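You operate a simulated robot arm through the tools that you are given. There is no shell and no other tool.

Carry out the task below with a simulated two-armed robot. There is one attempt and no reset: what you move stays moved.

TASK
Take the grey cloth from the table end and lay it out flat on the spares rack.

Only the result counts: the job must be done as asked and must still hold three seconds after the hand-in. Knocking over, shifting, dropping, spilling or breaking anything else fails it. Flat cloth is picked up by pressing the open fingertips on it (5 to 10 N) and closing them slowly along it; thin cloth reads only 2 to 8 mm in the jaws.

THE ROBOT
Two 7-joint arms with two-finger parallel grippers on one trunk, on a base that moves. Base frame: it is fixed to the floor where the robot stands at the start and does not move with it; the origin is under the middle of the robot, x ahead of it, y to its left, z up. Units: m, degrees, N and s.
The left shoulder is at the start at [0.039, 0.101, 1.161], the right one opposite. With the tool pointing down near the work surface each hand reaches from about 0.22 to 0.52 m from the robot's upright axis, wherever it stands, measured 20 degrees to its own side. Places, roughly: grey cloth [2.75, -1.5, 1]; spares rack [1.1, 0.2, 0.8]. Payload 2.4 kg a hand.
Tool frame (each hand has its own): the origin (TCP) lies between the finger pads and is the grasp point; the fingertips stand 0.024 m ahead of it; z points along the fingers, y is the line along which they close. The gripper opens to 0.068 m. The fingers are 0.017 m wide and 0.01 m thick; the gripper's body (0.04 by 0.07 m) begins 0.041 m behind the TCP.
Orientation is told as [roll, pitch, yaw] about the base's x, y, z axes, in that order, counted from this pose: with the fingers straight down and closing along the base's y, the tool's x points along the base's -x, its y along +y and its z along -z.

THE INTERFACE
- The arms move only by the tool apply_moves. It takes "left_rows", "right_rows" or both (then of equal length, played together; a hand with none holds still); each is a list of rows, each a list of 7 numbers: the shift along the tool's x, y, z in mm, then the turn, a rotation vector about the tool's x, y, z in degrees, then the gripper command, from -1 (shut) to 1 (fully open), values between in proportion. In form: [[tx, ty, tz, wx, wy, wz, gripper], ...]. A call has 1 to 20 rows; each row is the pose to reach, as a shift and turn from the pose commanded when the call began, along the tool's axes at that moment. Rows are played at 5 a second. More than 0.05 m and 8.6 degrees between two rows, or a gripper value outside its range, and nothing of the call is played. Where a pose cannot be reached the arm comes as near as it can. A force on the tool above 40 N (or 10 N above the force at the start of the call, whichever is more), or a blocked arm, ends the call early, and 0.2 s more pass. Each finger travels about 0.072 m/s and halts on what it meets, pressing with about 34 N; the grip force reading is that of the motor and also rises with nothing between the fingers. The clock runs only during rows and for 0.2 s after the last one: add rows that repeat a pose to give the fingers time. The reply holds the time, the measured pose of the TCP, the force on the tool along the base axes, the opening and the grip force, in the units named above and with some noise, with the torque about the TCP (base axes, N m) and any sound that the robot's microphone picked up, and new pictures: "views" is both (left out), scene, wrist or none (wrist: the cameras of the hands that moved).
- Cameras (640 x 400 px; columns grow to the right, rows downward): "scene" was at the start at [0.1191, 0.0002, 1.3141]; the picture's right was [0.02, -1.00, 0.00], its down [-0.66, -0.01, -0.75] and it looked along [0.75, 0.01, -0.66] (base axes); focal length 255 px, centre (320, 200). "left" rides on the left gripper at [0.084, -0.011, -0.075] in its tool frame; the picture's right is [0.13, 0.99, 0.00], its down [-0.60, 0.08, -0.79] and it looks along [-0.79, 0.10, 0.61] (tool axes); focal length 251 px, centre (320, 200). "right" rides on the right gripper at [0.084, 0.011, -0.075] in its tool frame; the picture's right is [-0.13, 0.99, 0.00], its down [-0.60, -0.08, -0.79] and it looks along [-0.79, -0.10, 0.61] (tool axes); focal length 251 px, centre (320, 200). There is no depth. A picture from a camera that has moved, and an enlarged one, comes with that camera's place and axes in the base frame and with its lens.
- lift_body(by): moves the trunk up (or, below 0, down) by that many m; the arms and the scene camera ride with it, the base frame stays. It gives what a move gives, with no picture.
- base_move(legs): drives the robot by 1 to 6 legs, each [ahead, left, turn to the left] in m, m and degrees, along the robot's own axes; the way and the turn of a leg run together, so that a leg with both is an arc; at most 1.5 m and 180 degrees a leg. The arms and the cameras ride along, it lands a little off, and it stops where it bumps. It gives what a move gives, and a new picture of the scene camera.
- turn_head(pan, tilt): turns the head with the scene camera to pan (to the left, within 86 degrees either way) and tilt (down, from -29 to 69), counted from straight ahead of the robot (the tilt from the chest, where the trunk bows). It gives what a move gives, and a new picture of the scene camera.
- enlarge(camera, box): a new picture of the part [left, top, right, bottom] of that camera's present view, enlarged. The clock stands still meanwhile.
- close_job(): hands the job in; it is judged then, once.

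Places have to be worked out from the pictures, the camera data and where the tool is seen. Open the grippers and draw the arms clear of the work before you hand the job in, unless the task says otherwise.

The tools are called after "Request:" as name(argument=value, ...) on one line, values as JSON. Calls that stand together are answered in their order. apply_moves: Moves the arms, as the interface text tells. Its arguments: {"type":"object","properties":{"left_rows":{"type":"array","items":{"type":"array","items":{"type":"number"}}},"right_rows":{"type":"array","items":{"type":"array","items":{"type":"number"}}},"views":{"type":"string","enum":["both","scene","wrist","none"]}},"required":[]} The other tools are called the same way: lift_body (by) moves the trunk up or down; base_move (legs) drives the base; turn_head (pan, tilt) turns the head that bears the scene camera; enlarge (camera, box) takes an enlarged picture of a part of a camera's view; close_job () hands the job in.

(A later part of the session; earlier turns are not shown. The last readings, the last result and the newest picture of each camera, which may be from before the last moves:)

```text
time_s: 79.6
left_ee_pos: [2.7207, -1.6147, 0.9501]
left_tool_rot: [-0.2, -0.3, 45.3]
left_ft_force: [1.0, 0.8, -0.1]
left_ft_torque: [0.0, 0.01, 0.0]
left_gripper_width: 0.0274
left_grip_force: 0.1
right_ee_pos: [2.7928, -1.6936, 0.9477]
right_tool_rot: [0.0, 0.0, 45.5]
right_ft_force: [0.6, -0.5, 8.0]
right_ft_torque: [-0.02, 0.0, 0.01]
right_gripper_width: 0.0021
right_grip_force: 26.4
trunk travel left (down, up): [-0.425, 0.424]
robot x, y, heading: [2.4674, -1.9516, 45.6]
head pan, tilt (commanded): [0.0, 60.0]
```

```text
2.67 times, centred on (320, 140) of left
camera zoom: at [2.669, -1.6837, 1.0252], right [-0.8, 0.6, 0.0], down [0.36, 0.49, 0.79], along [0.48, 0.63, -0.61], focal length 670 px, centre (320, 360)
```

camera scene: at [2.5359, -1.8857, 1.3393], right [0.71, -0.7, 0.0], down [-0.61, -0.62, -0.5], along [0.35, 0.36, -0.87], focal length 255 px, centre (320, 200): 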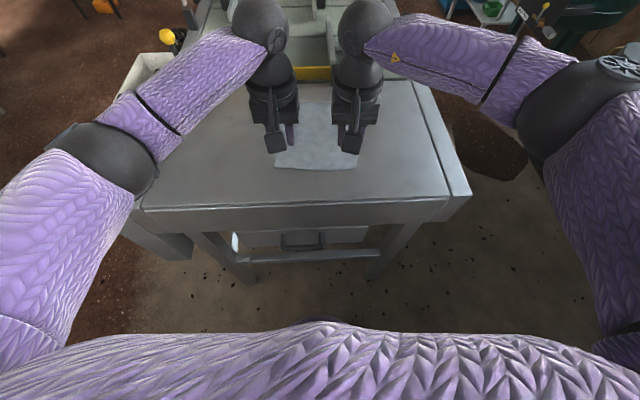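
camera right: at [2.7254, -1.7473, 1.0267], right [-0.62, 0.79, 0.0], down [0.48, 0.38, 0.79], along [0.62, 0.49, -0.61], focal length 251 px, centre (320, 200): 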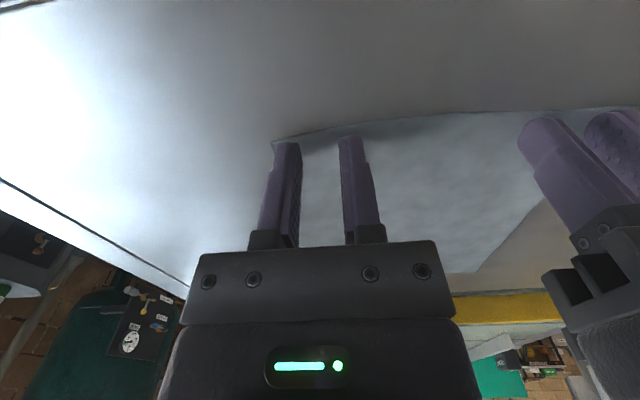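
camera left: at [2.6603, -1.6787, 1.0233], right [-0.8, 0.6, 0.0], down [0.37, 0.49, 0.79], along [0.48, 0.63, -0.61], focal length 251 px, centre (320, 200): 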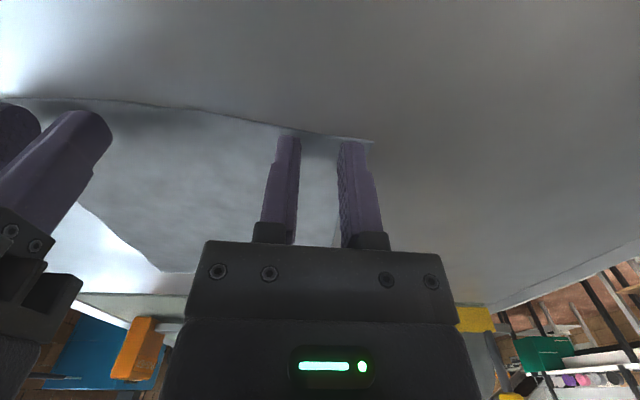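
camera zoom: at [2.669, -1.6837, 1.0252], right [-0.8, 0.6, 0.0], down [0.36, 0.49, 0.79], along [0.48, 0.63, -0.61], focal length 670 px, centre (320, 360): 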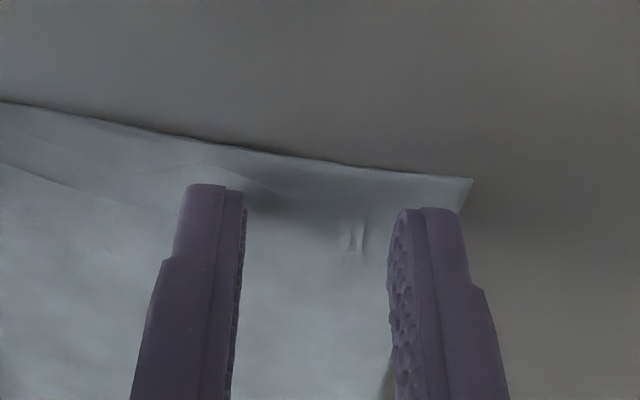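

The left fingers are now fully over the cloth. I press down in half-millimetre steps.

Request:
apply_moves(left_rows=[[0, 0, 0.7, 0, 0, 0, -0.2], [0, 0, 1.2, 0, 0, 0, -0.2], [0, 0, 1.2, 0, 0, 0, -0.2]], views="none")

Request:
apply_moves(left_rows=[[0, 0, 0.4, 0, 0, 0, -0.2], [0, 0, 0.6, 0, 0, 0, -0.2], [0, 0, 0.6, 0, 0, 0, -0.2]], views="none")

```text
time_s: 80.4
left_ee_pos: [2.7191, -1.6162, 0.949]
left_tool_rot: [-0.3, -0.2, 45.4]
left_ft_force: [0.1, 0.3, -1.0]
left_ft_torque: [0.0, -0.02, 0.02]
left_gripper_width: 0.0273
left_grip_force: 0.2
right_ee_pos: [2.7933, -1.6941, 0.948]
right_tool_rot: [0.0, 0.0, 45.4]
right_ft_force: [-0.9, 0.7, 6.9]
right_ft_torque: [0.0, 0.02, 0.01]
right_gripper_width: 0.0019
right_grip_force: 26.3
trunk travel left (down, up): [-0.425, 0.424]
robot x, y, heading: [2.4699, -1.9493, 45.5]
head pan, tilt (commanded): [0.0, 60.0]
```

```text
time_s: 81.2
left_ee_pos: [2.7201, -1.6141, 0.948]
left_tool_rot: [-0.2, -0.3, 45.4]
left_ft_force: [0.0, -0.1, 2.4]
left_ft_torque: [0.03, 0.01, 0.02]
left_gripper_width: 0.0272
left_grip_force: 0.0
right_ee_pos: [2.7926, -1.6945, 0.9473]
right_tool_rot: [0.1, 0.1, 45.5]
right_ft_force: [0.2, 0.1, 7.3]
right_ft_torque: [-0.01, 0.04, -0.03]
right_gripper_width: 0.0018
right_grip_force: 26.4
trunk travel left (down, up): [-0.425, 0.424]
robot x, y, heading: [2.4718, -1.9515, 45.6]
head pan, tilt (commanded): [0.0, 60.0]
```

Light contact (2.4 N). I add a little more press and then close the left slowly.

Request:
apply_moves(left_rows=[[0, 0, 0.3, 0, 0, 0, -0.2], [0, 0, 0.3, 0, 0, 0, -0.2]], views="none")

```text
time_s: 81.8
left_ee_pos: [2.7193, -1.6149, 0.9502]
left_tool_rot: [-0.1, -0.2, 45.4]
left_ft_force: [0.4, -0.8, 3.5]
left_ft_torque: [-0.01, 0.03, 0.0]
left_gripper_width: 0.0272
left_grip_force: 0.1
right_ee_pos: [2.7931, -1.6948, 0.9484]
right_tool_rot: [-0.1, 0.0, 45.4]
right_ft_force: [-0.8, 1.0, 5.4]
right_ft_torque: [0.02, 0.01, 0.05]
right_gripper_width: 0.0019
right_grip_force: 26.6
trunk travel left (down, up): [-0.425, 0.424]
robot x, y, heading: [2.4677, -1.9535, 45.7]
head pan, tilt (commanded): [0.0, 60.0]
```

Now 3.5 N; another 0.3 mm and then the slow close, half-way first.

Request:
apply_moves(left_rows=[[0, 0, 0.3, 0, 0, 0, -0.2], [0, 0, 0.3, 0, 0, 0, -0.24], [0, 0, 0.3, 0, 0, 0, -0.28], [0, 0, 0.3, 0, 0, 0, -0.32], [0, 0, 0.3, 0, 0, 0, -0.36], [0, 0, 0.3, 0, 0, 0, -0.4], [0, 0, 0.3, 0, 0, 0, -0.44], [0, 0, 0.3, 0, 0, 0, -0.48], [0, 0, 0.3, 0, 0, 0, -0.52], [0, 0, 0.3, 0, 0, 0, -0.56], [0, 0, 0.3, 0, 0, 0, -0.6]], views="none")

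Request:
enlarge(camera="left", box=[200, 65, 440, 215])

```text
time_s: 84.2
left_ee_pos: [2.7194, -1.6141, 0.948]
left_tool_rot: [-0.2, -0.2, 45.4]
left_ft_force: [1.0, -0.5, 5.7]
left_ft_torque: [0.01, 0.03, 0.0]
left_gripper_width: 0.0143
left_grip_force: 0.3
right_ee_pos: [2.7936, -1.6944, 0.9472]
right_tool_rot: [0.1, 0.0, 45.3]
right_ft_force: [-1.5, 0.8, 4.2]
right_ft_torque: [0.05, 0.01, -0.03]
right_gripper_width: 0.002
right_grip_force: 26.0
trunk travel left (down, up): [-0.425, 0.424]
robot x, y, heading: [2.4691, -1.9505, 45.5]
head pan, tilt (commanded): [0.0, 60.0]
```

```text
2.67 times, centred on (320, 140) of left
camera zoom: at [2.6683, -1.6833, 1.0227], right [-0.8, 0.6, 0.0], down [0.36, 0.49, 0.8], along [0.48, 0.63, -0.61], focal length 670 px, centre (320, 360)
```

zoom: 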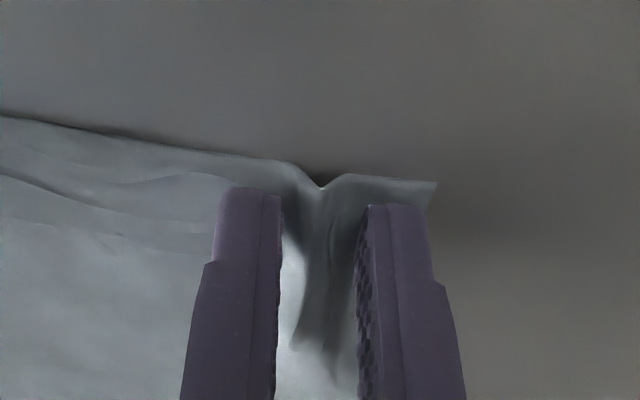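

A good upright fold is forming in the left jaws. I continue closing slowly to shut.

Request:
apply_moves(left_rows=[[0, 0, 0, 0, 0, 0, -0.64], [0, 0, 0, 0, 0, 0, -0.68], [0, 0, 0, 0, 0, 0, -0.72], [0, 0, 0, 0, 0, 0, -0.76], [0, 0, 0, 0, 0, 0, -0.8], [0, 0, 0, 0, 0, 0, -0.84], [0, 0, 0, 0, 0, 0, -0.88], [0, 0, 0, 0, 0, 0, -0.92], [0, 0, 0, 0, 0, 0, -0.96], [0, 0, 0, 0, 0, 0, -1], [0, 0, 0, 0, 0, 0, -1], [0, 0, 0, 0, 0, 0, -1]], views="none")

Request:
enlarge(camera="left", box=[200, 65, 440, 215])

Request:
enlarge(camera="right", box=[200, 65, 440, 215])

```text
time_s: 86.8
left_ee_pos: [2.7203, -1.615, 0.947]
left_tool_rot: [-0.3, -0.2, 45.4]
left_ft_force: [9.8, -9.5, 5.3]
left_ft_torque: [-0.24, -0.31, 0.07]
left_gripper_width: 0.0019
left_grip_force: 26.7
right_ee_pos: [2.7933, -1.6943, 0.9473]
right_tool_rot: [0.0, 0.0, 45.4]
right_ft_force: [-10.4, 10.2, 4.3]
right_ft_torque: [0.22, 0.27, 0.02]
right_gripper_width: 0.0021
right_grip_force: 26.5
trunk travel left (down, up): [-0.425, 0.424]
robot x, y, heading: [2.4696, -1.9475, 45.6]
head pan, tilt (commanded): [0.0, 60.0]
```

```text
2.67 times, centred on (320, 140) of left
camera zoom: at [2.6685, -1.6835, 1.0228], right [-0.8, 0.61, -0.01], down [0.36, 0.49, 0.8], along [0.48, 0.63, -0.61], focal length 670 px, centre (320, 360)
```

zoom: 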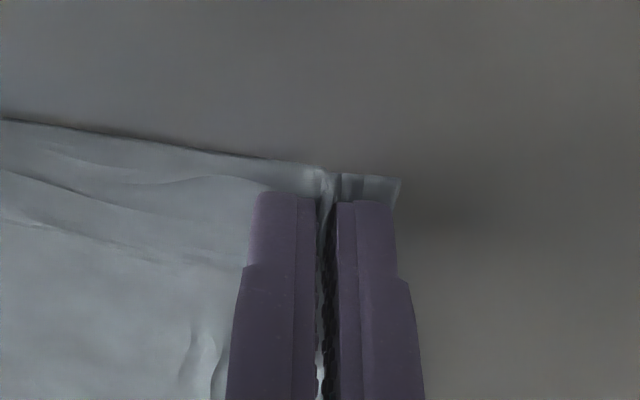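

```text
2.67 times, centred on (320, 140) of right
camera zoom: at [2.7258, -1.7474, 1.0246], right [-0.62, 0.79, 0.0], down [0.48, 0.37, 0.79], along [0.62, 0.49, -0.61], focal length 670 px, centre (320, 360)
```

zoom: 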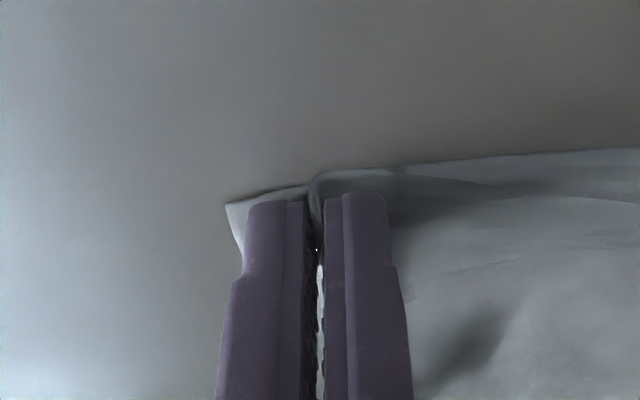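

Both jaws hold cloth (1.9 and 2.1 mm), with the edge taut between them (~14 N). I relax the tension by bringing the hands 3 mm together and lift slowly.

Request:
apply_moves(left_rows=[[0, -1.5, 0, 0, 0, 0, -1], [0, -2, -3, 0, 0, 0, -1], [0, -2, -8, 0, 0, 0, -1], [0, -2, -15, 0, 0, 0, -1], [0, -2, -25, 0, 0, 0, -1], [0, -2, -35, 0, 0, 0, -1]], right_rows=[[0, 1.5, 0, 0, 0, 0, -1], [0, 2, -3, 0, 0, 0, -1], [0, 2, -8, 0, 0, 0, -1], [0, 2, -15, 0, 0, 0, -1], [0, 2, -25, 0, 0, 0, -1], [0, 2, -35, 0, 0, 0, -1]], views="both")

```text
time_s: 88.2
left_ee_pos: [2.724, -1.6158, 0.9819]
left_tool_rot: [-0.3, -0.3, 45.3]
left_ft_force: [0.5, 0.7, -0.5]
left_ft_torque: [0.0, -0.01, -0.01]
left_gripper_width: 0.0021
left_grip_force: 26.5
right_ee_pos: [2.7919, -1.6912, 0.982]
right_tool_rot: [0.0, 0.0, 45.5]
right_ft_force: [0.0, -0.1, 0.2]
right_ft_torque: [0.02, 0.02, 0.0]
right_gripper_width: 0.0021
right_grip_force: 26.2
trunk travel left (down, up): [-0.425, 0.424]
robot x, y, heading: [2.47, -1.951, 45.1]
head pan, tilt (commanded): [0.0, 60.0]
camera scene: at [2.5359, -1.8857, 1.3393], right [0.71, -0.7, 0.0], down [-0.61, -0.62, -0.5], along [0.35, 0.36, -0.87], focal length 255 px, centre (320, 200)
camera right: at [2.7239, -1.7447, 1.0598], right [-0.61, 0.79, 0.0], down [0.48, 0.38, 0.79], along [0.63, 0.49, -0.61], focal length 251 px, centre (320, 200)
camera left: at [2.6714, -1.685, 1.0565], right [-0.8, 0.6, 0.0], down [0.36, 0.49, 0.79], along [0.48, 0.63, -0.61], focal length 251 px, centre (320, 200)
```

scene: 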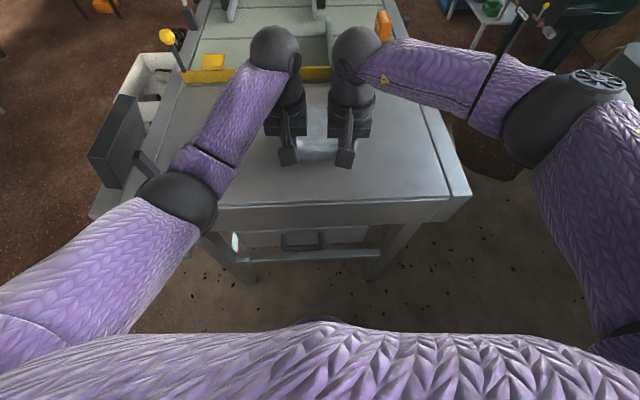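
right: 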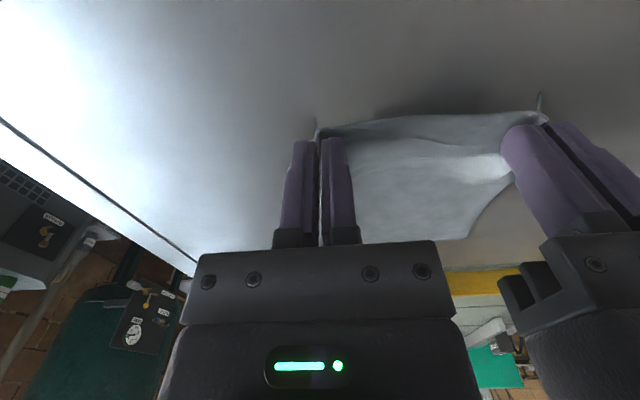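
left: 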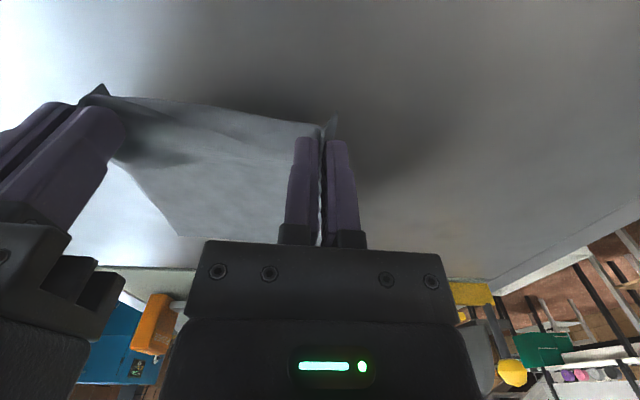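

Both corners are lifted and the cloth hangs between the hands. I raise the hands further to z ≈ 1.14, then the trunk.

Request:
apply_moves(left_rows=[[0, 0, -20, 0, 0, 0, -1], [0, 0, -45, 0, 0, 0, -1], [0, 0, -75, 0, 0, 0, -1], [0, 0, -105, 0, 0, 0, -1], [0, 0, -135, 0, 0, 0, -1], [0, 0, -160, 0, 0, 0, -1], [0, 0, -160, 0, 0, 0, -1]], right_rows=[[0, 0, -20, 0, 0, 0, -1], [0, 0, -45, 0, 0, 0, -1], [0, 0, -75, 0, 0, 0, -1], [0, 0, -105, 0, 0, 0, -1], [0, 0, -135, 0, 0, 0, -1], [0, 0, -160, 0, 0, 0, -1], [0, 0, -160, 0, 0, 0, -1]], views="both")

Request:
lift_body(by=0.15)

```text
time_s: 89.8
left_ee_pos: [2.721, -1.6193, 1.1405]
left_tool_rot: [-0.3, -0.1, 45.4]
left_ft_force: [0.8, -0.2, 0.0]
left_ft_torque: [-0.02, 0.01, -0.05]
left_gripper_width: 0.0021
left_grip_force: 26.7
right_ee_pos: [2.7898, -1.6937, 1.1399]
right_tool_rot: [0.0, 0.0, 45.5]
right_ft_force: [-0.5, 0.6, -0.5]
right_ft_torque: [-0.01, 0.01, 0.03]
right_gripper_width: 0.002
right_grip_force: 26.1
trunk travel left (down, up): [-0.425, 0.424]
robot x, y, heading: [2.4692, -1.9516, 45.5]
head pan, tilt (commanded): [0.0, 60.0]
camera scene: at [2.536, -1.8856, 1.3392], right [0.71, -0.7, 0.0], down [-0.61, -0.62, -0.5], along [0.35, 0.36, -0.87], focal length 255 px, centre (320, 200)
camera right: at [2.7237, -1.746, 1.2165], right [-0.62, 0.79, 0.0], down [0.48, 0.38, 0.79], along [0.62, 0.49, -0.61], focal length 251 px, centre (320, 200)
camera left: at [2.6694, -1.6872, 1.2157], right [-0.8, 0.6, 0.0], down [0.36, 0.49, 0.79], along [0.48, 0.63, -0.61], focal length 251 px, centre (320, 200)
```

scene: 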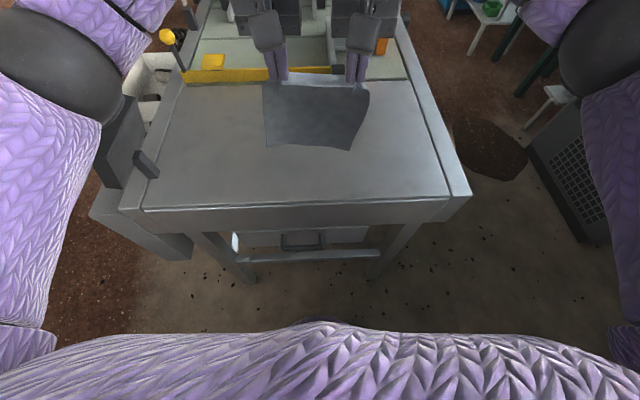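
right: 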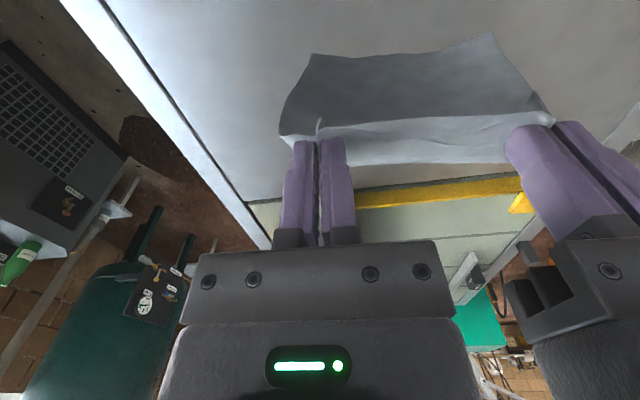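
left: 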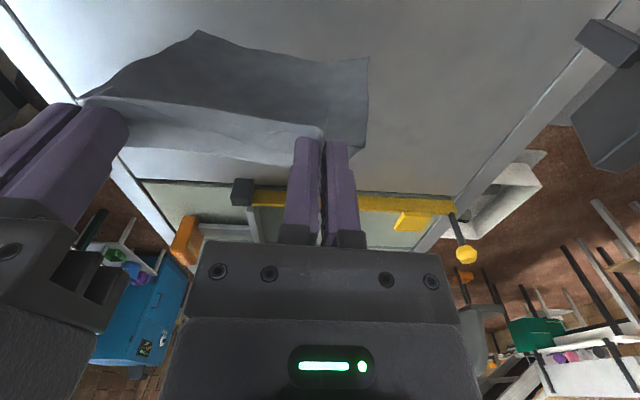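

```text
time_s: 91.5
left_ee_pos: [2.7203, -1.6156, 1.2906]
left_tool_rot: [-0.2, -0.1, 45.4]
left_ft_force: [2.4, -2.4, -1.4]
left_ft_torque: [-0.03, -0.04, -0.01]
left_gripper_width: 0.0022
left_grip_force: 26.2
right_ee_pos: [2.7921, -1.6916, 1.2929]
right_tool_rot: [-0.1, 0.0, 45.4]
right_ft_force: [-3.6, 2.6, -0.2]
right_ft_torque: [0.06, 0.07, 0.01]
right_gripper_width: 0.0019
right_grip_force: 26.1
trunk travel left (down, up): [-0.575, 0.274]
robot x, y, heading: [2.4692, -1.9524, 45.2]
head pan, tilt (commanded): [0.0, 60.0]
```

The cloth hangs neatly from both grippers. I back out from the table and turn left to face up the aisle toward the rack.

Request:
base_move(legs=[[-0.28, 0, 0], [0, 0, 92.5]])

Request:
turn_head(pan=-25, tilt=25)

```text
time_s: 97.5
left_ee_pos: [1.9147, -1.9312, 1.2916]
left_tool_rot: [-0.2, -0.2, 139.9]
left_ft_force: [2.5, 3.1, 0.2]
left_ft_torque: [0.04, -0.05, 0.01]
left_gripper_width: 0.0023
left_grip_force: 26.3
right_ee_pos: [1.9843, -1.8563, 1.2929]
right_tool_rot: [0.0, 0.0, 139.9]
right_ft_force: [-1.7, -2.7, -0.6]
right_ft_torque: [-0.04, 0.04, 0.0]
right_gripper_width: 0.002
right_grip_force: 25.8
trunk travel left (down, up): [-0.575, 0.274]
robot x, y, heading: [2.2706, -2.1552, 140.0]
head pan, tilt (commanded): [0.0, 60.0]
camera scene: at [2.2056, -2.1045, 1.4898], right [0.64, 0.76, 0.0], down [0.66, -0.56, -0.5], along [-0.38, 0.32, -0.87], focal length 255 px, centre (320, 200)
```

scene: 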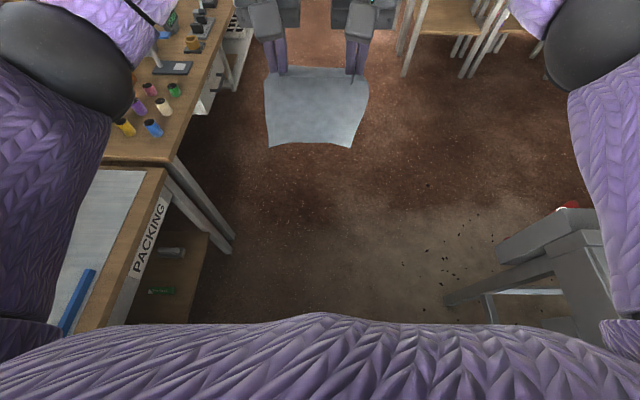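

```text
time_s: 98.5
left_ee_pos: [1.915, -1.9321, 1.2915]
left_tool_rot: [-0.2, -0.3, 139.9]
left_ft_force: [1.3, 3.1, 0.1]
left_ft_torque: [0.06, -0.08, -0.02]
left_gripper_width: 0.0022
left_grip_force: 26.4
right_ee_pos: [1.9845, -1.8551, 1.2928]
right_tool_rot: [-0.1, -0.1, 139.9]
right_ft_force: [-2.4, -2.5, -0.7]
right_ft_torque: [-0.05, 0.06, -0.04]
right_gripper_width: 0.0021
right_grip_force: 26.4
trunk travel left (down, up): [-0.575, 0.274]
robot x, y, heading: [2.2688, -2.1548, 140.0]
head pan, tilt (commanded): [-25.0, 25.0]
camera scene: at [2.2178, -2.0638, 1.5398], right [0.91, 0.42, 0.0], down [0.18, -0.38, -0.91], along [-0.38, 0.82, -0.42], focal length 255 px, centre (320, 200)
```

scene: 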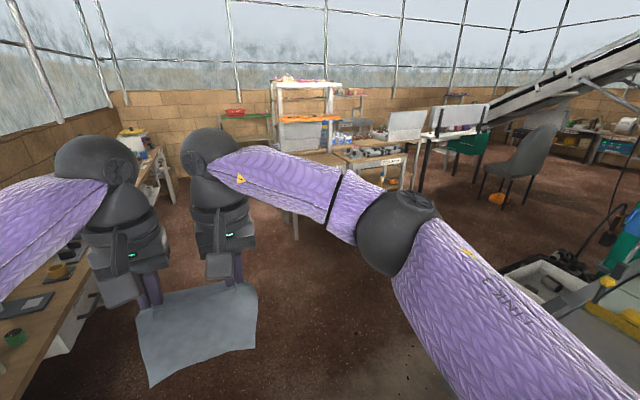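

The cloth still hangs well from both hands. I drive up the aisle past the table end.

Request:
base_move(legs=[[1.3, -0.08, -1.7]])

Request:
turn_head(pan=-50, tilt=25)

Request:
enlarge(camera="scene", box=[0, 60, 400, 310])

```text
time_s: 105.1
left_ee_pos: [0.9757, -1.0117, 1.2922]
left_tool_rot: [-0.1, -0.2, 138.8]
left_ft_force: [1.4, 2.2, 0.2]
left_ft_torque: [0.08, -0.06, -0.01]
left_gripper_width: 0.0021
left_grip_force: 26.2
right_ee_pos: [1.0467, -0.9365, 1.2922]
right_tool_rot: [0.0, 0.0, 138.9]
right_ft_force: [-3.1, -1.9, -0.4]
right_ft_torque: [-0.09, 0.07, 0.01]
right_gripper_width: 0.0019
right_grip_force: 26.2
trunk travel left (down, up): [-0.575, 0.274]
robot x, y, heading: [1.3227, -1.2383, 139.2]
head pan, tilt (commanded): [-25.0, 25.0]
camera scene: at [1.2761, -1.1488, 1.5399], right [0.91, 0.41, 0.0], down [0.17, -0.39, -0.91], along [-0.37, 0.83, -0.42], focal length 255 px, centre (320, 200)
```

scene: 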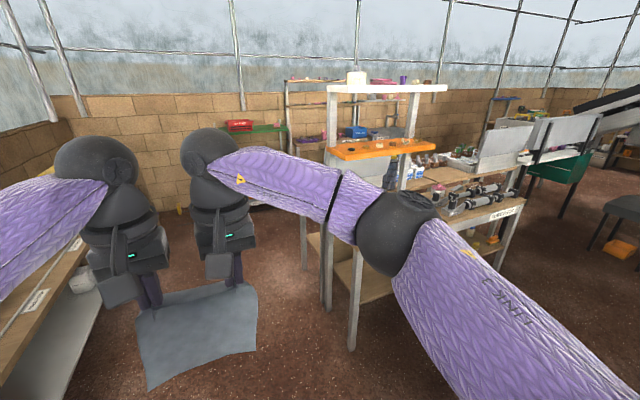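

```text
time_s: 106.0
left_ee_pos: [0.9752, -1.0109, 1.2919]
left_tool_rot: [-0.2, -0.2, 138.7]
left_ft_force: [1.4, 2.6, -0.2]
left_ft_torque: [0.07, -0.07, -0.04]
left_gripper_width: 0.0021
left_grip_force: 26.7
right_ee_pos: [1.0473, -0.9375, 1.2923]
right_tool_rot: [0.1, -0.1, 138.9]
right_ft_force: [-1.2, -3.1, -0.4]
right_ft_torque: [-0.08, 0.06, -0.04]
right_gripper_width: 0.0019
right_grip_force: 26.5
trunk travel left (down, up): [-0.575, 0.274]
robot x, y, heading: [1.3256, -1.243, 139.0]
head pan, tilt (commanded): [-50.0, 25.0]
camera scene: at [1.3153, -1.141, 1.5399], right [1.0, -0.02, 0.0], down [-0.01, -0.42, -0.91], along [0.02, 0.91, -0.42], focal length 255 px, centre (320, 200)
```

scene: 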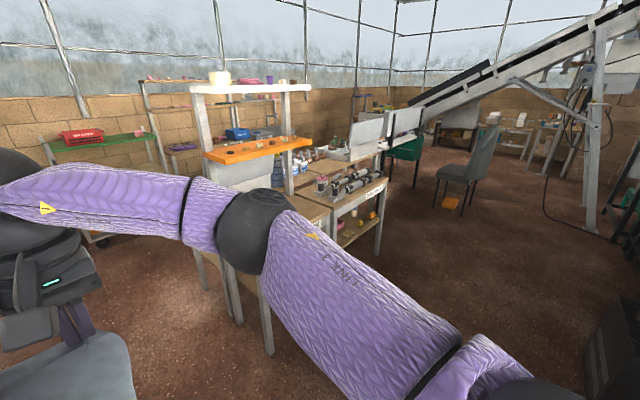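

```text
1.60 times, centred on (200, 185) of scene
camera zoom: at [1.3153, -1.141, 1.5399], right [1.0, -0.02, 0.0], down [-0.01, -0.42, -0.91], along [0.02, 0.91, -0.42], focal length 408 px, centre (512, 224)
```

zoom: 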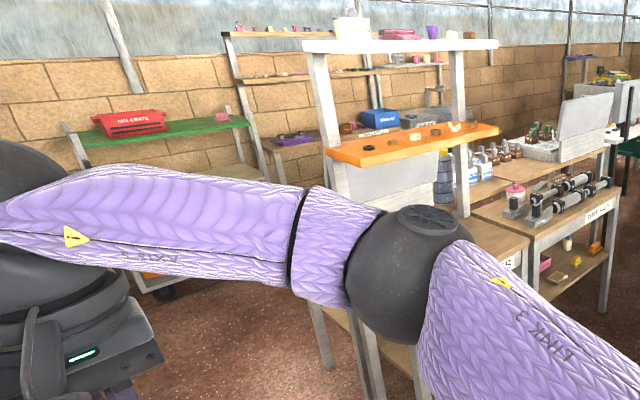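

The way to the right is clear. I strafe right in front of the SPARES rack, edging a little forward.

Request:
base_move(legs=[[0.2, -0.9, -1]])

Request:
turn_head(pan=0, tilt=30)

```text
time_s: 110.8
left_ee_pos: [1.4204, -0.2068, 1.2919]
left_tool_rot: [-0.2, -0.2, 137.7]
left_ft_force: [2.1, 2.0, -0.6]
left_ft_torque: [0.03, -0.03, -0.04]
left_gripper_width: 0.002
left_grip_force: 26.4
right_ee_pos: [1.4936, -0.1332, 1.2923]
right_tool_rot: [-0.1, 0.0, 137.8]
right_ft_force: [-1.7, -1.5, 0.2]
right_ft_torque: [-0.11, 0.03, -0.01]
right_gripper_width: 0.002
right_grip_force: 26.5
trunk travel left (down, up): [-0.575, 0.274]
robot x, y, heading: [1.7686, -0.4458, 138.1]
head pan, tilt (commanded): [-50.0, 25.0]
camera scene: at [1.7588, -0.3433, 1.5399], right [1.0, -0.04, 0.0], down [-0.02, -0.42, -0.91], along [0.04, 0.91, -0.42], focal length 255 px, centre (320, 200)
```

scene: 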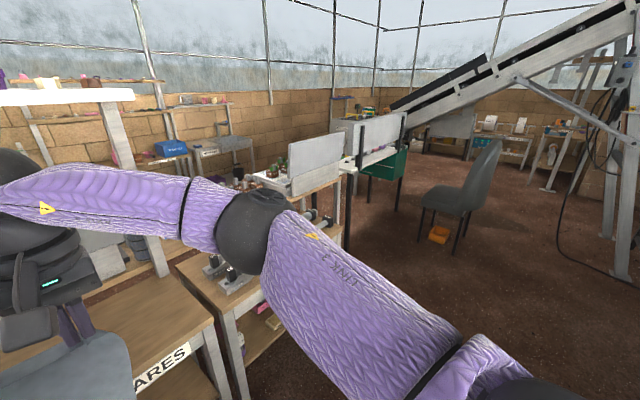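

```text
time_s: 112.0
left_ee_pos: [1.4208, -0.2058, 1.291]
left_tool_rot: [-0.2, -0.2, 137.7]
left_ft_force: [2.5, 3.1, 0.6]
left_ft_torque: [0.07, -0.03, 0.02]
left_gripper_width: 0.0019
left_grip_force: 26.0
right_ee_pos: [1.4945, -0.1331, 1.2923]
right_tool_rot: [0.0, 0.0, 137.8]
right_ft_force: [-2.5, -2.6, -0.1]
right_ft_torque: [-0.05, 0.06, -0.03]
right_gripper_width: 0.0018
right_grip_force: 26.3
trunk travel left (down, up): [-0.575, 0.274]
robot x, y, heading: [1.7665, -0.4439, 137.9]
head pan, tilt (commanded): [0.0, 30.0]
camera scene: at [1.6881, -0.3749, 1.5319], right [0.67, 0.74, 0.0], down [0.37, -0.34, -0.87], along [-0.64, 0.58, -0.5], focal length 255 px, centre (320, 200)
```

scene: 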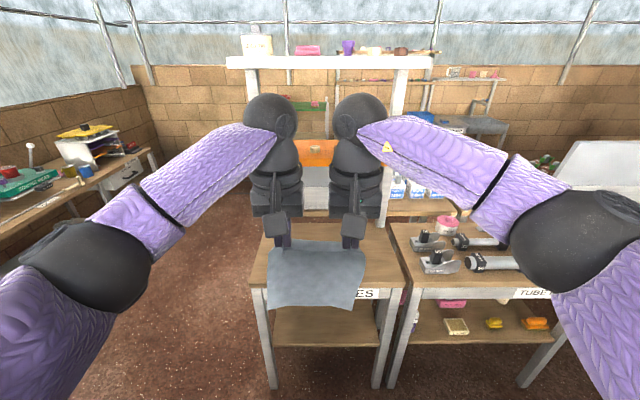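

I am lined up with the SPARES rack, but the arms hide its deck. I look through the wrist cameras, which see over the deck.

Request:
enlarge(camera="right", box=[0, 0, 640, 400])

Request:
enlarge(camera="left", box=[0, 0, 640, 400])

Request:
enlarge(camera="scene", box=[200, 40, 480, 215])

```text
1.00 times, centred on (320, 200) of right (not enlarged: the box is as wide or as high as the picture)
camera zoom: at [1.5485, -0.1991, 1.3692], right [-0.76, -0.65, 0.0], down [-0.39, 0.46, 0.79], along [-0.51, 0.6, -0.61], focal length 251 px, centre (320, 200)
```

zoom: 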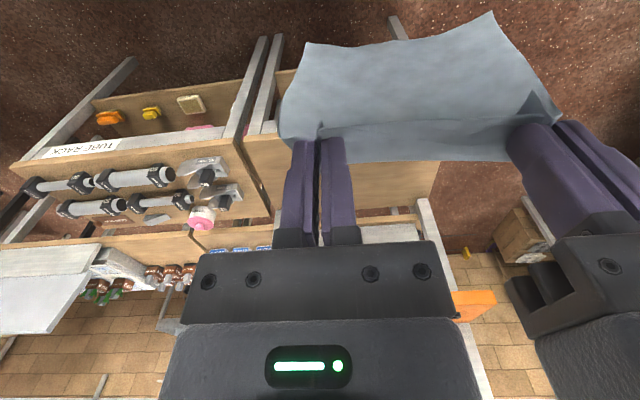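

```text
1.00 times, centred on (320, 200) of left (not enlarged: the box is as wide or as high as the picture)
camera zoom: at [1.4907, -0.2579, 1.367], right [-0.57, -0.82, 0.0], down [-0.5, 0.34, 0.79], along [-0.65, 0.46, -0.61], focal length 251 px, centre (320, 200)
```

zoom: 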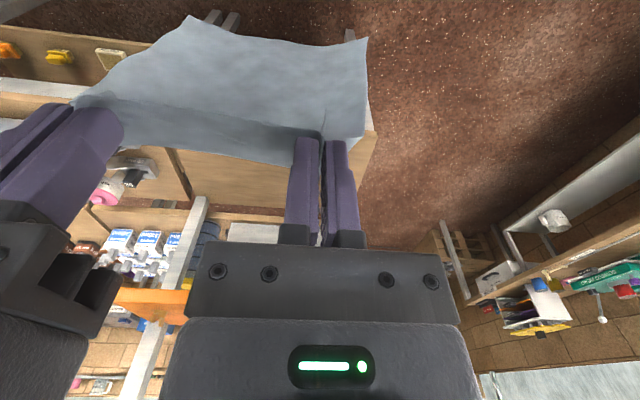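

```text
2.29 times, centred on (340, 128) of scene
camera zoom: at [1.6881, -0.3749, 1.5319], right [0.67, 0.74, 0.0], down [0.37, -0.34, -0.87], along [-0.64, 0.58, -0.5], focal length 582 px, centre (274, 366)
```

zoom: 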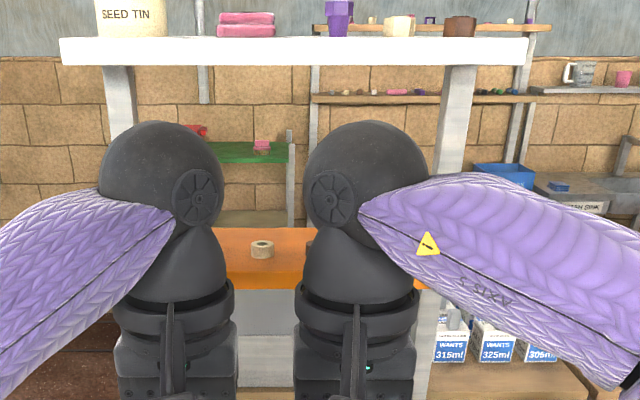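

I need the deck height precisely. I zoom on the deck's front edge now, and again after lowering the trunk, for a vertical parallax.

Request:
enlarge(camera="scene", box=[200, 200, 440, 350])

Request:
lift_body(by=-0.18)

Request:
enlarge(camera="scene", box=[0, 0, 640, 400])

Request:
enlarge(camera="scene", box=[200, 150, 440, 300])

```text
2.67 times, centred on (320, 275) of scene
camera zoom: at [1.6881, -0.3749, 1.5319], right [0.67, 0.74, 0.0], down [0.37, -0.34, -0.87], along [-0.64, 0.58, -0.5], focal length 679 px, centre (320, 0)
```

zoom: 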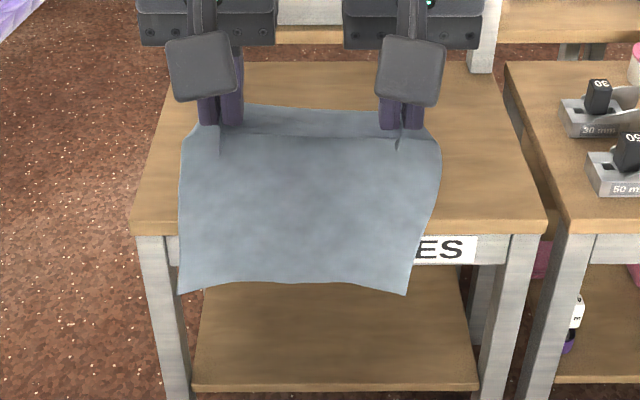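

```text
time_s: 114.0
left_ee_pos: [1.4213, -0.2077, 1.112]
left_tool_rot: [-0.3, -0.2, 137.7]
left_ft_force: [2.1, 2.4, 0.1]
left_ft_torque: [0.06, -0.06, -0.04]
left_gripper_width: 0.0018
left_grip_force: 26.4
right_ee_pos: [1.4932, -0.1334, 1.1128]
right_tool_rot: [-0.1, 0.0, 137.8]
right_ft_force: [-2.4, -2.9, -0.6]
right_ft_torque: [-0.03, 0.06, -0.04]
right_gripper_width: 0.002
right_grip_force: 26.2
trunk travel left (down, up): [-0.395, 0.454]
robot x, y, heading: [1.7659, -0.4461, 137.7]
head pan, tilt (commanded): [0.0, 30.0]
```

```text
1.00 times, centred on (320, 200) of scene (not enlarged: the box is as wide or as high as the picture)
camera zoom: at [1.6755, -0.3636, 1.3513], right [0.67, 0.74, 0.0], down [0.37, -0.34, -0.87], along [-0.64, 0.58, -0.5], focal length 255 px, centre (320, 200)
```

zoom: 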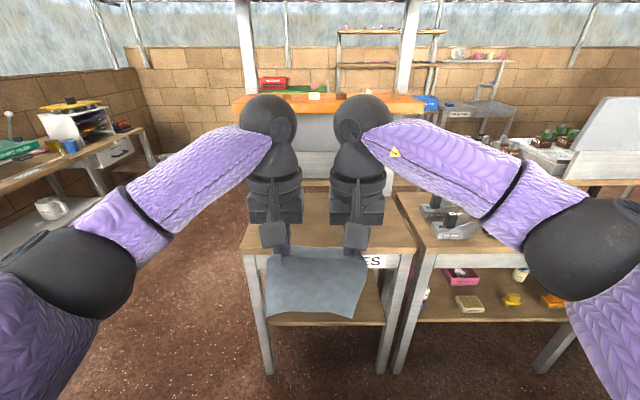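

```text
2.67 times, centred on (320, 225) of scene
camera zoom: at [1.6755, -0.3636, 1.3513], right [0.67, 0.74, 0.0], down [0.37, -0.34, -0.87], along [-0.64, 0.58, -0.5], focal length 679 px, centre (320, 133)
```

zoom: 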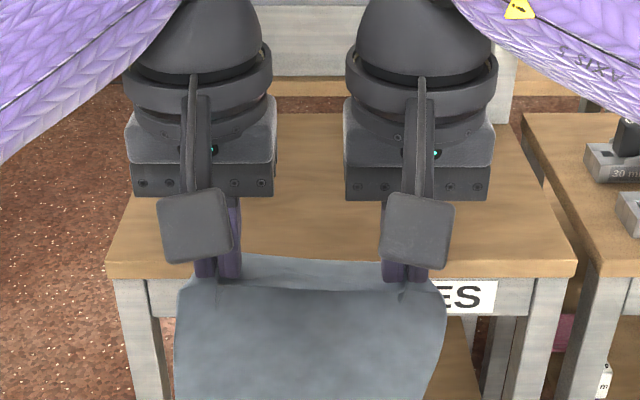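

The deck is at z ≈ 0.81, its front edge 0.75 m ahead, 0.38 m deep; the orange shelf overhangs its back half from about 0.93 m ahead at z ≈ 1.18. I move 0.36 m closer with the cloth hanging above the deck level.

Request:
base_move(legs=[[0.36, -0.02, 0]])

Request:
turn_head(pan=0, tilt=50)

Request:
enlarge(camera="right", box=[0, 0, 640, 400])

Request:
enlarge(camera="left", box=[0, 0, 640, 400])

```text
time_s: 116.3
left_ee_pos: [1.1641, 0.0587, 1.1121]
left_tool_rot: [-0.1, -0.1, 137.3]
left_ft_force: [1.9, 1.1, -0.3]
left_ft_torque: [0.04, -0.07, -0.02]
left_gripper_width: 0.0019
left_grip_force: 25.6
right_ee_pos: [1.2376, 0.1301, 1.1125]
right_tool_rot: [0.0, -0.1, 137.3]
right_ft_force: [-1.6, -1.8, -0.1]
right_ft_torque: [-0.06, 0.06, -0.04]
right_gripper_width: 0.0017
right_grip_force: 25.7
trunk travel left (down, up): [-0.395, 0.454]
robot x, y, heading: [1.5123, -0.1806, 137.5]
head pan, tilt (commanded): [0.0, 30.0]
camera scene: at [1.4179, -0.0993, 1.3511], right [0.68, 0.73, 0.0], down [0.37, -0.34, -0.87], along [-0.64, 0.59, -0.5], focal length 255 px, centre (320, 200)
```

scene: 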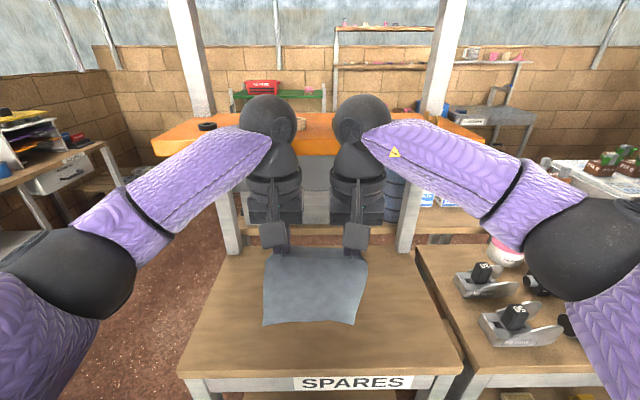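

```text
time_s: 117.2
left_ee_pos: [1.1654, 0.0582, 1.1112]
left_tool_rot: [-0.3, -0.1, 137.2]
left_ft_force: [1.9, 2.1, -0.5]
left_ft_torque: [0.04, -0.02, -0.02]
left_gripper_width: 0.0021
left_grip_force: 26.4
right_ee_pos: [1.239, 0.1308, 1.1125]
right_tool_rot: [0.1, 0.0, 137.3]
right_ft_force: [-1.6, -1.2, 0.1]
right_ft_torque: [-0.07, 0.06, -0.04]
right_gripper_width: 0.002
right_grip_force: 26.7
trunk travel left (down, up): [-0.395, 0.454]
robot x, y, heading: [1.5108, -0.1817, 137.2]
head pan, tilt (commanded): [0.0, 50.0]
camera scene: at [1.4281, -0.1087, 1.3217], right [0.68, 0.73, 0.0], down [0.56, -0.52, -0.64], along [-0.47, 0.44, -0.77], focal length 255 px, centre (320, 200)
```

scene: 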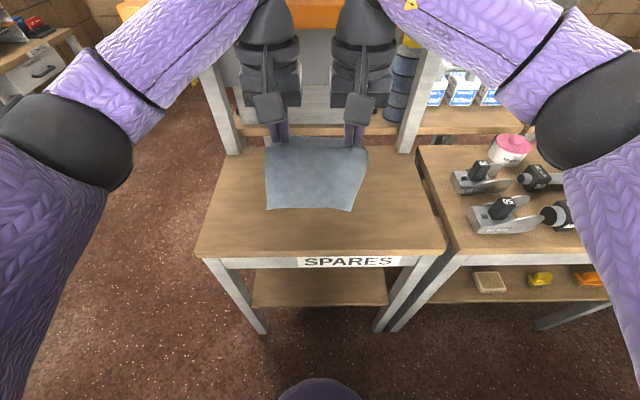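

```text
1.00 times, centred on (320, 200) of right (not enlarged: the box is as wide or as high as the picture)
camera zoom: at [1.2928, 0.0658, 1.1892], right [-0.77, -0.64, 0.0], down [-0.39, 0.47, 0.79], along [-0.51, 0.61, -0.61], focal length 251 px, centre (320, 200)
```

zoom: 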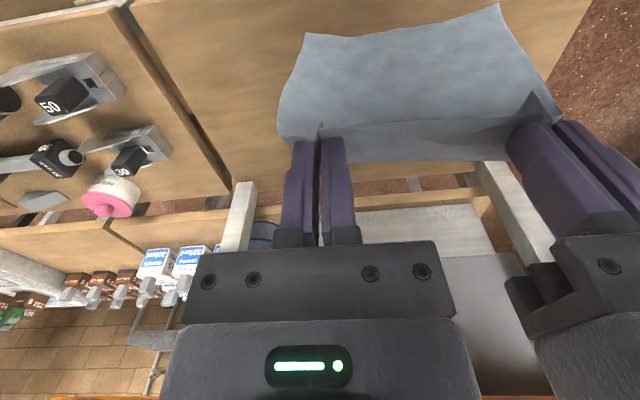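

```text
1.00 times, centred on (320, 200) of left (not enlarged: the box is as wide or as high as the picture)
camera zoom: at [1.2346, 0.0076, 1.1869], right [-0.58, -0.82, 0.0], down [-0.5, 0.35, 0.79], along [-0.65, 0.46, -0.61], focal length 251 px, centre (320, 200)
```

zoom: 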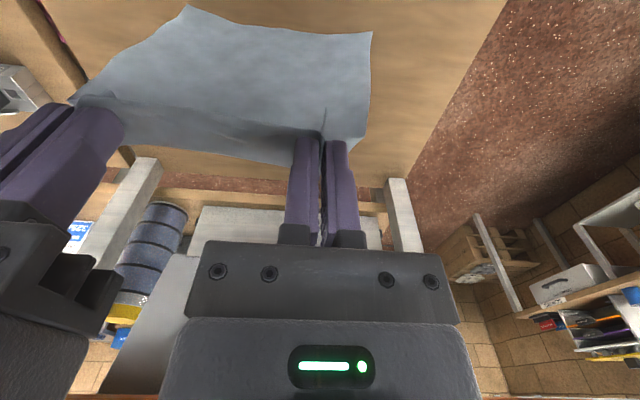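

The whole deck is now in view and empty, with the cloth hanging centrally. I tilt both tools so the fingers point forward-down (to keep the wrists clear of the orange shelf) while moving forward and slightly down.

Request:
apply_moves(left_rows=[[-15, 0, 12, 0, -8, 0, -1], [-30, 0, 27, 0, -16, 0, -1], [-45, 0, 42, 0, -24, 0, -1], [-60, 0, 57, 0, -32, 0, -1], [-75, 0, 67, 0, -40, 0, -1], [-75, 0, 67, 0, -40, 0, -1]], right_rows=[[-15, 0, 12, 0, -8, 0, -1], [-30, 0, 27, 0, -16, 0, -1], [-45, 0, 42, 0, -24, 0, -1], [-60, 0, 57, 0, -32, 0, -1], [-75, 0, 67, 0, -40, 0, -1], [-75, 0, 67, 0, -40, 0, -1]], views="both")

```text
time_s: 118.5
left_ee_pos: [1.1089, 0.1082, 1.0437]
left_tool_rot: [-0.4, -40.3, 137.4]
left_ft_force: [0.9, 0.6, 0.1]
left_ft_torque: [0.03, 0.0, -0.01]
left_gripper_width: 0.0021
left_grip_force: 25.9
right_ee_pos: [1.1825, 0.1815, 1.0443]
right_tool_rot: [0.0, -40.1, 137.2]
right_ft_force: [-0.6, -1.4, -0.9]
right_ft_torque: [-0.04, 0.01, 0.04]
right_gripper_width: 0.0021
right_grip_force: 26.2
trunk travel left (down, up): [-0.395, 0.454]
robot x, y, heading: [1.5094, -0.1788, 137.4]
head pan, tilt (commanded): [0.0, 50.0]
camera scene: at [1.4281, -0.1088, 1.3217], right [0.68, 0.73, 0.0], down [0.56, -0.52, -0.64], along [-0.47, 0.44, -0.77], focal length 255 px, centre (320, 200)
camera right: at [1.2574, 0.0966, 1.0506], right [-0.75, -0.66, 0.08], down [0.09, 0.03, 1.0], along [-0.66, 0.75, 0.04], focal length 251 px, centre (320, 200)
camera left: at [1.2007, 0.0388, 1.0472], right [-0.6, -0.79, -0.09], down [-0.02, -0.1, 1.0], along [-0.8, 0.6, 0.04], focal length 251 px, centre (320, 200)
```

scene: 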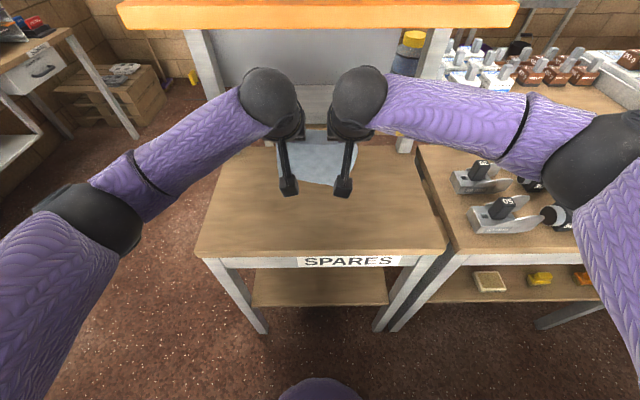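
right: 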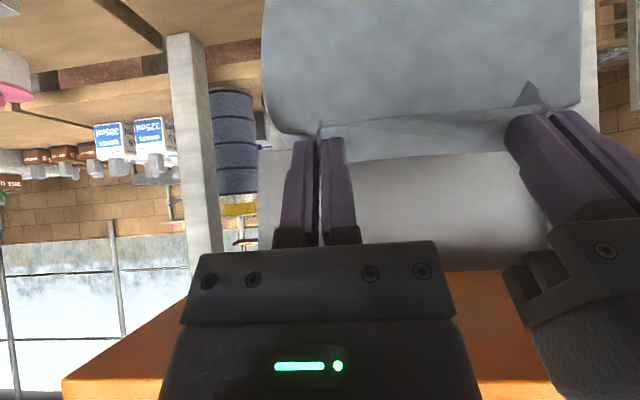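
left: 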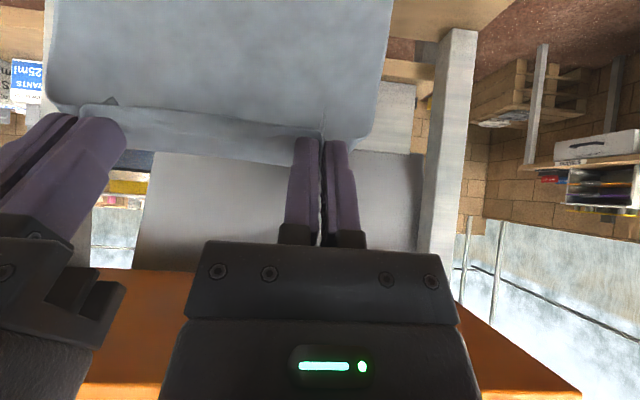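

The geometry fits: the orange shelf's front lower edge is about 0.56 m ahead at z 1.19. I move the hands forward under it to about 0.61 m ahead and z ≈ 1.0, so the cloth's free edge comes just above the deck.

Request:
apply_moves(left_rows=[[-13, 0, 31, 0, 0, 0, -1], [-27, 0, 62, 0, 0, 0, -1], [-45, 0, 87, 0, 0, 0, -1], [-63, 0, 112, 0, 0, 0, -1], [-63, 0, 112, 0, 0, 0, -1]], right_rows=[[-13, 0, 31, 0, 0, 0, -1], [-27, 0, 62, 0, 0, 0, -1], [-45, 0, 87, 0, 0, 0, -1], [-63, 0, 112, 0, 0, 0, -1], [-63, 0, 112, 0, 0, 0, -1]], views="both")

Request:
enlarge(camera="scene", box=[200, 60, 440, 210])

```text
time_s: 119.8
left_ee_pos: [1.0366, 0.178, 1.0004]
left_tool_rot: [-0.2, -40.2, 137.3]
left_ft_force: [1.9, 2.3, -0.3]
left_ft_torque: [0.06, -0.04, -0.04]
left_gripper_width: 0.0021
left_grip_force: 26.1
left hand out of reach, approached as far as the arm can: row 4, 5
right_ee_pos: [1.1084, 0.2514, 1.0071]
right_tool_rot: [0.1, -40.1, 137.2]
right_ft_force: [-2.3, -1.9, -0.3]
right_ft_torque: [-0.08, 0.06, 0.03]
right_gripper_width: 0.0018
right_grip_force: 26.4
right hand out of reach, approached as far as the arm can: row 4, 5
trunk travel left (down, up): [-0.395, 0.454]
robot x, y, heading: [1.5063, -0.1819, 137.0]
head pan, tilt (commanded): [0.0, 50.0]
camera scene: at [1.428, -0.1088, 1.3216], right [0.68, 0.73, 0.0], down [0.56, -0.52, -0.64], along [-0.47, 0.44, -0.77], focal length 255 px, centre (320, 200)
camera right: at [1.1833, 0.1669, 1.0136], right [-0.74, -0.66, 0.08], down [0.09, 0.03, 1.0], along [-0.66, 0.75, 0.04], focal length 251 px, centre (320, 200)
camera left: at [1.1264, 0.1075, 1.0043], right [-0.6, -0.79, -0.09], down [-0.02, -0.1, 1.0], along [-0.8, 0.6, 0.04], focal length 251 px, centre (320, 200)
```

scene: 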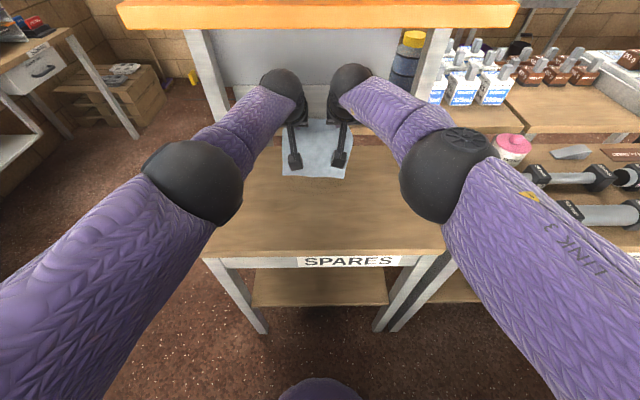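
right: 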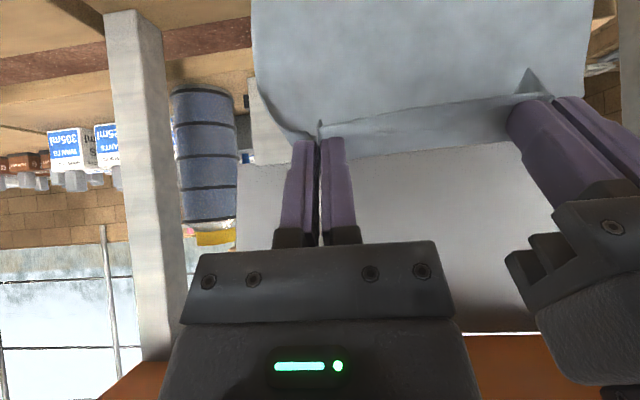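
left: 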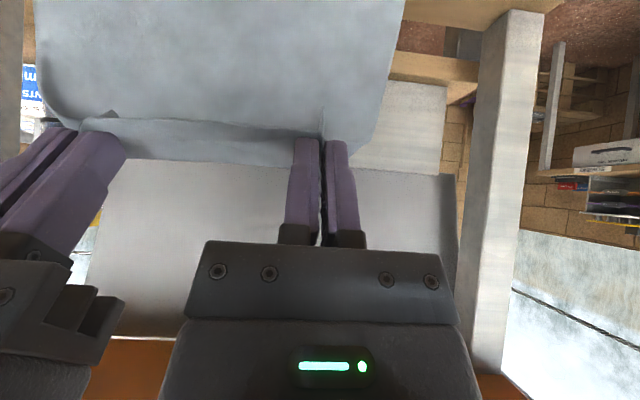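

```text
2.67 times, centred on (320, 135) of scene
camera zoom: at [1.428, -0.1088, 1.3216], right [0.68, 0.73, 0.0], down [0.56, -0.52, -0.64], along [-0.47, 0.44, -0.77], focal length 679 px, centre (320, 373)
```

zoom: 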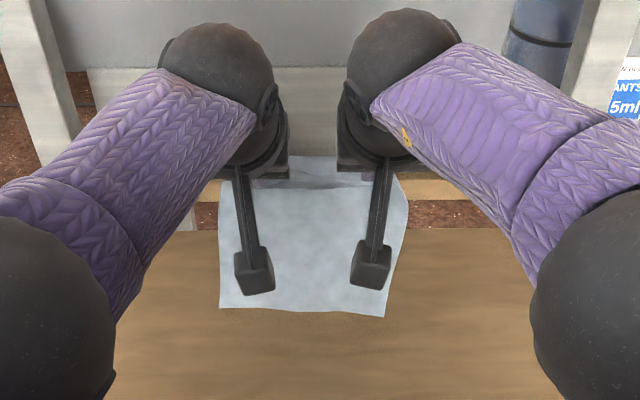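

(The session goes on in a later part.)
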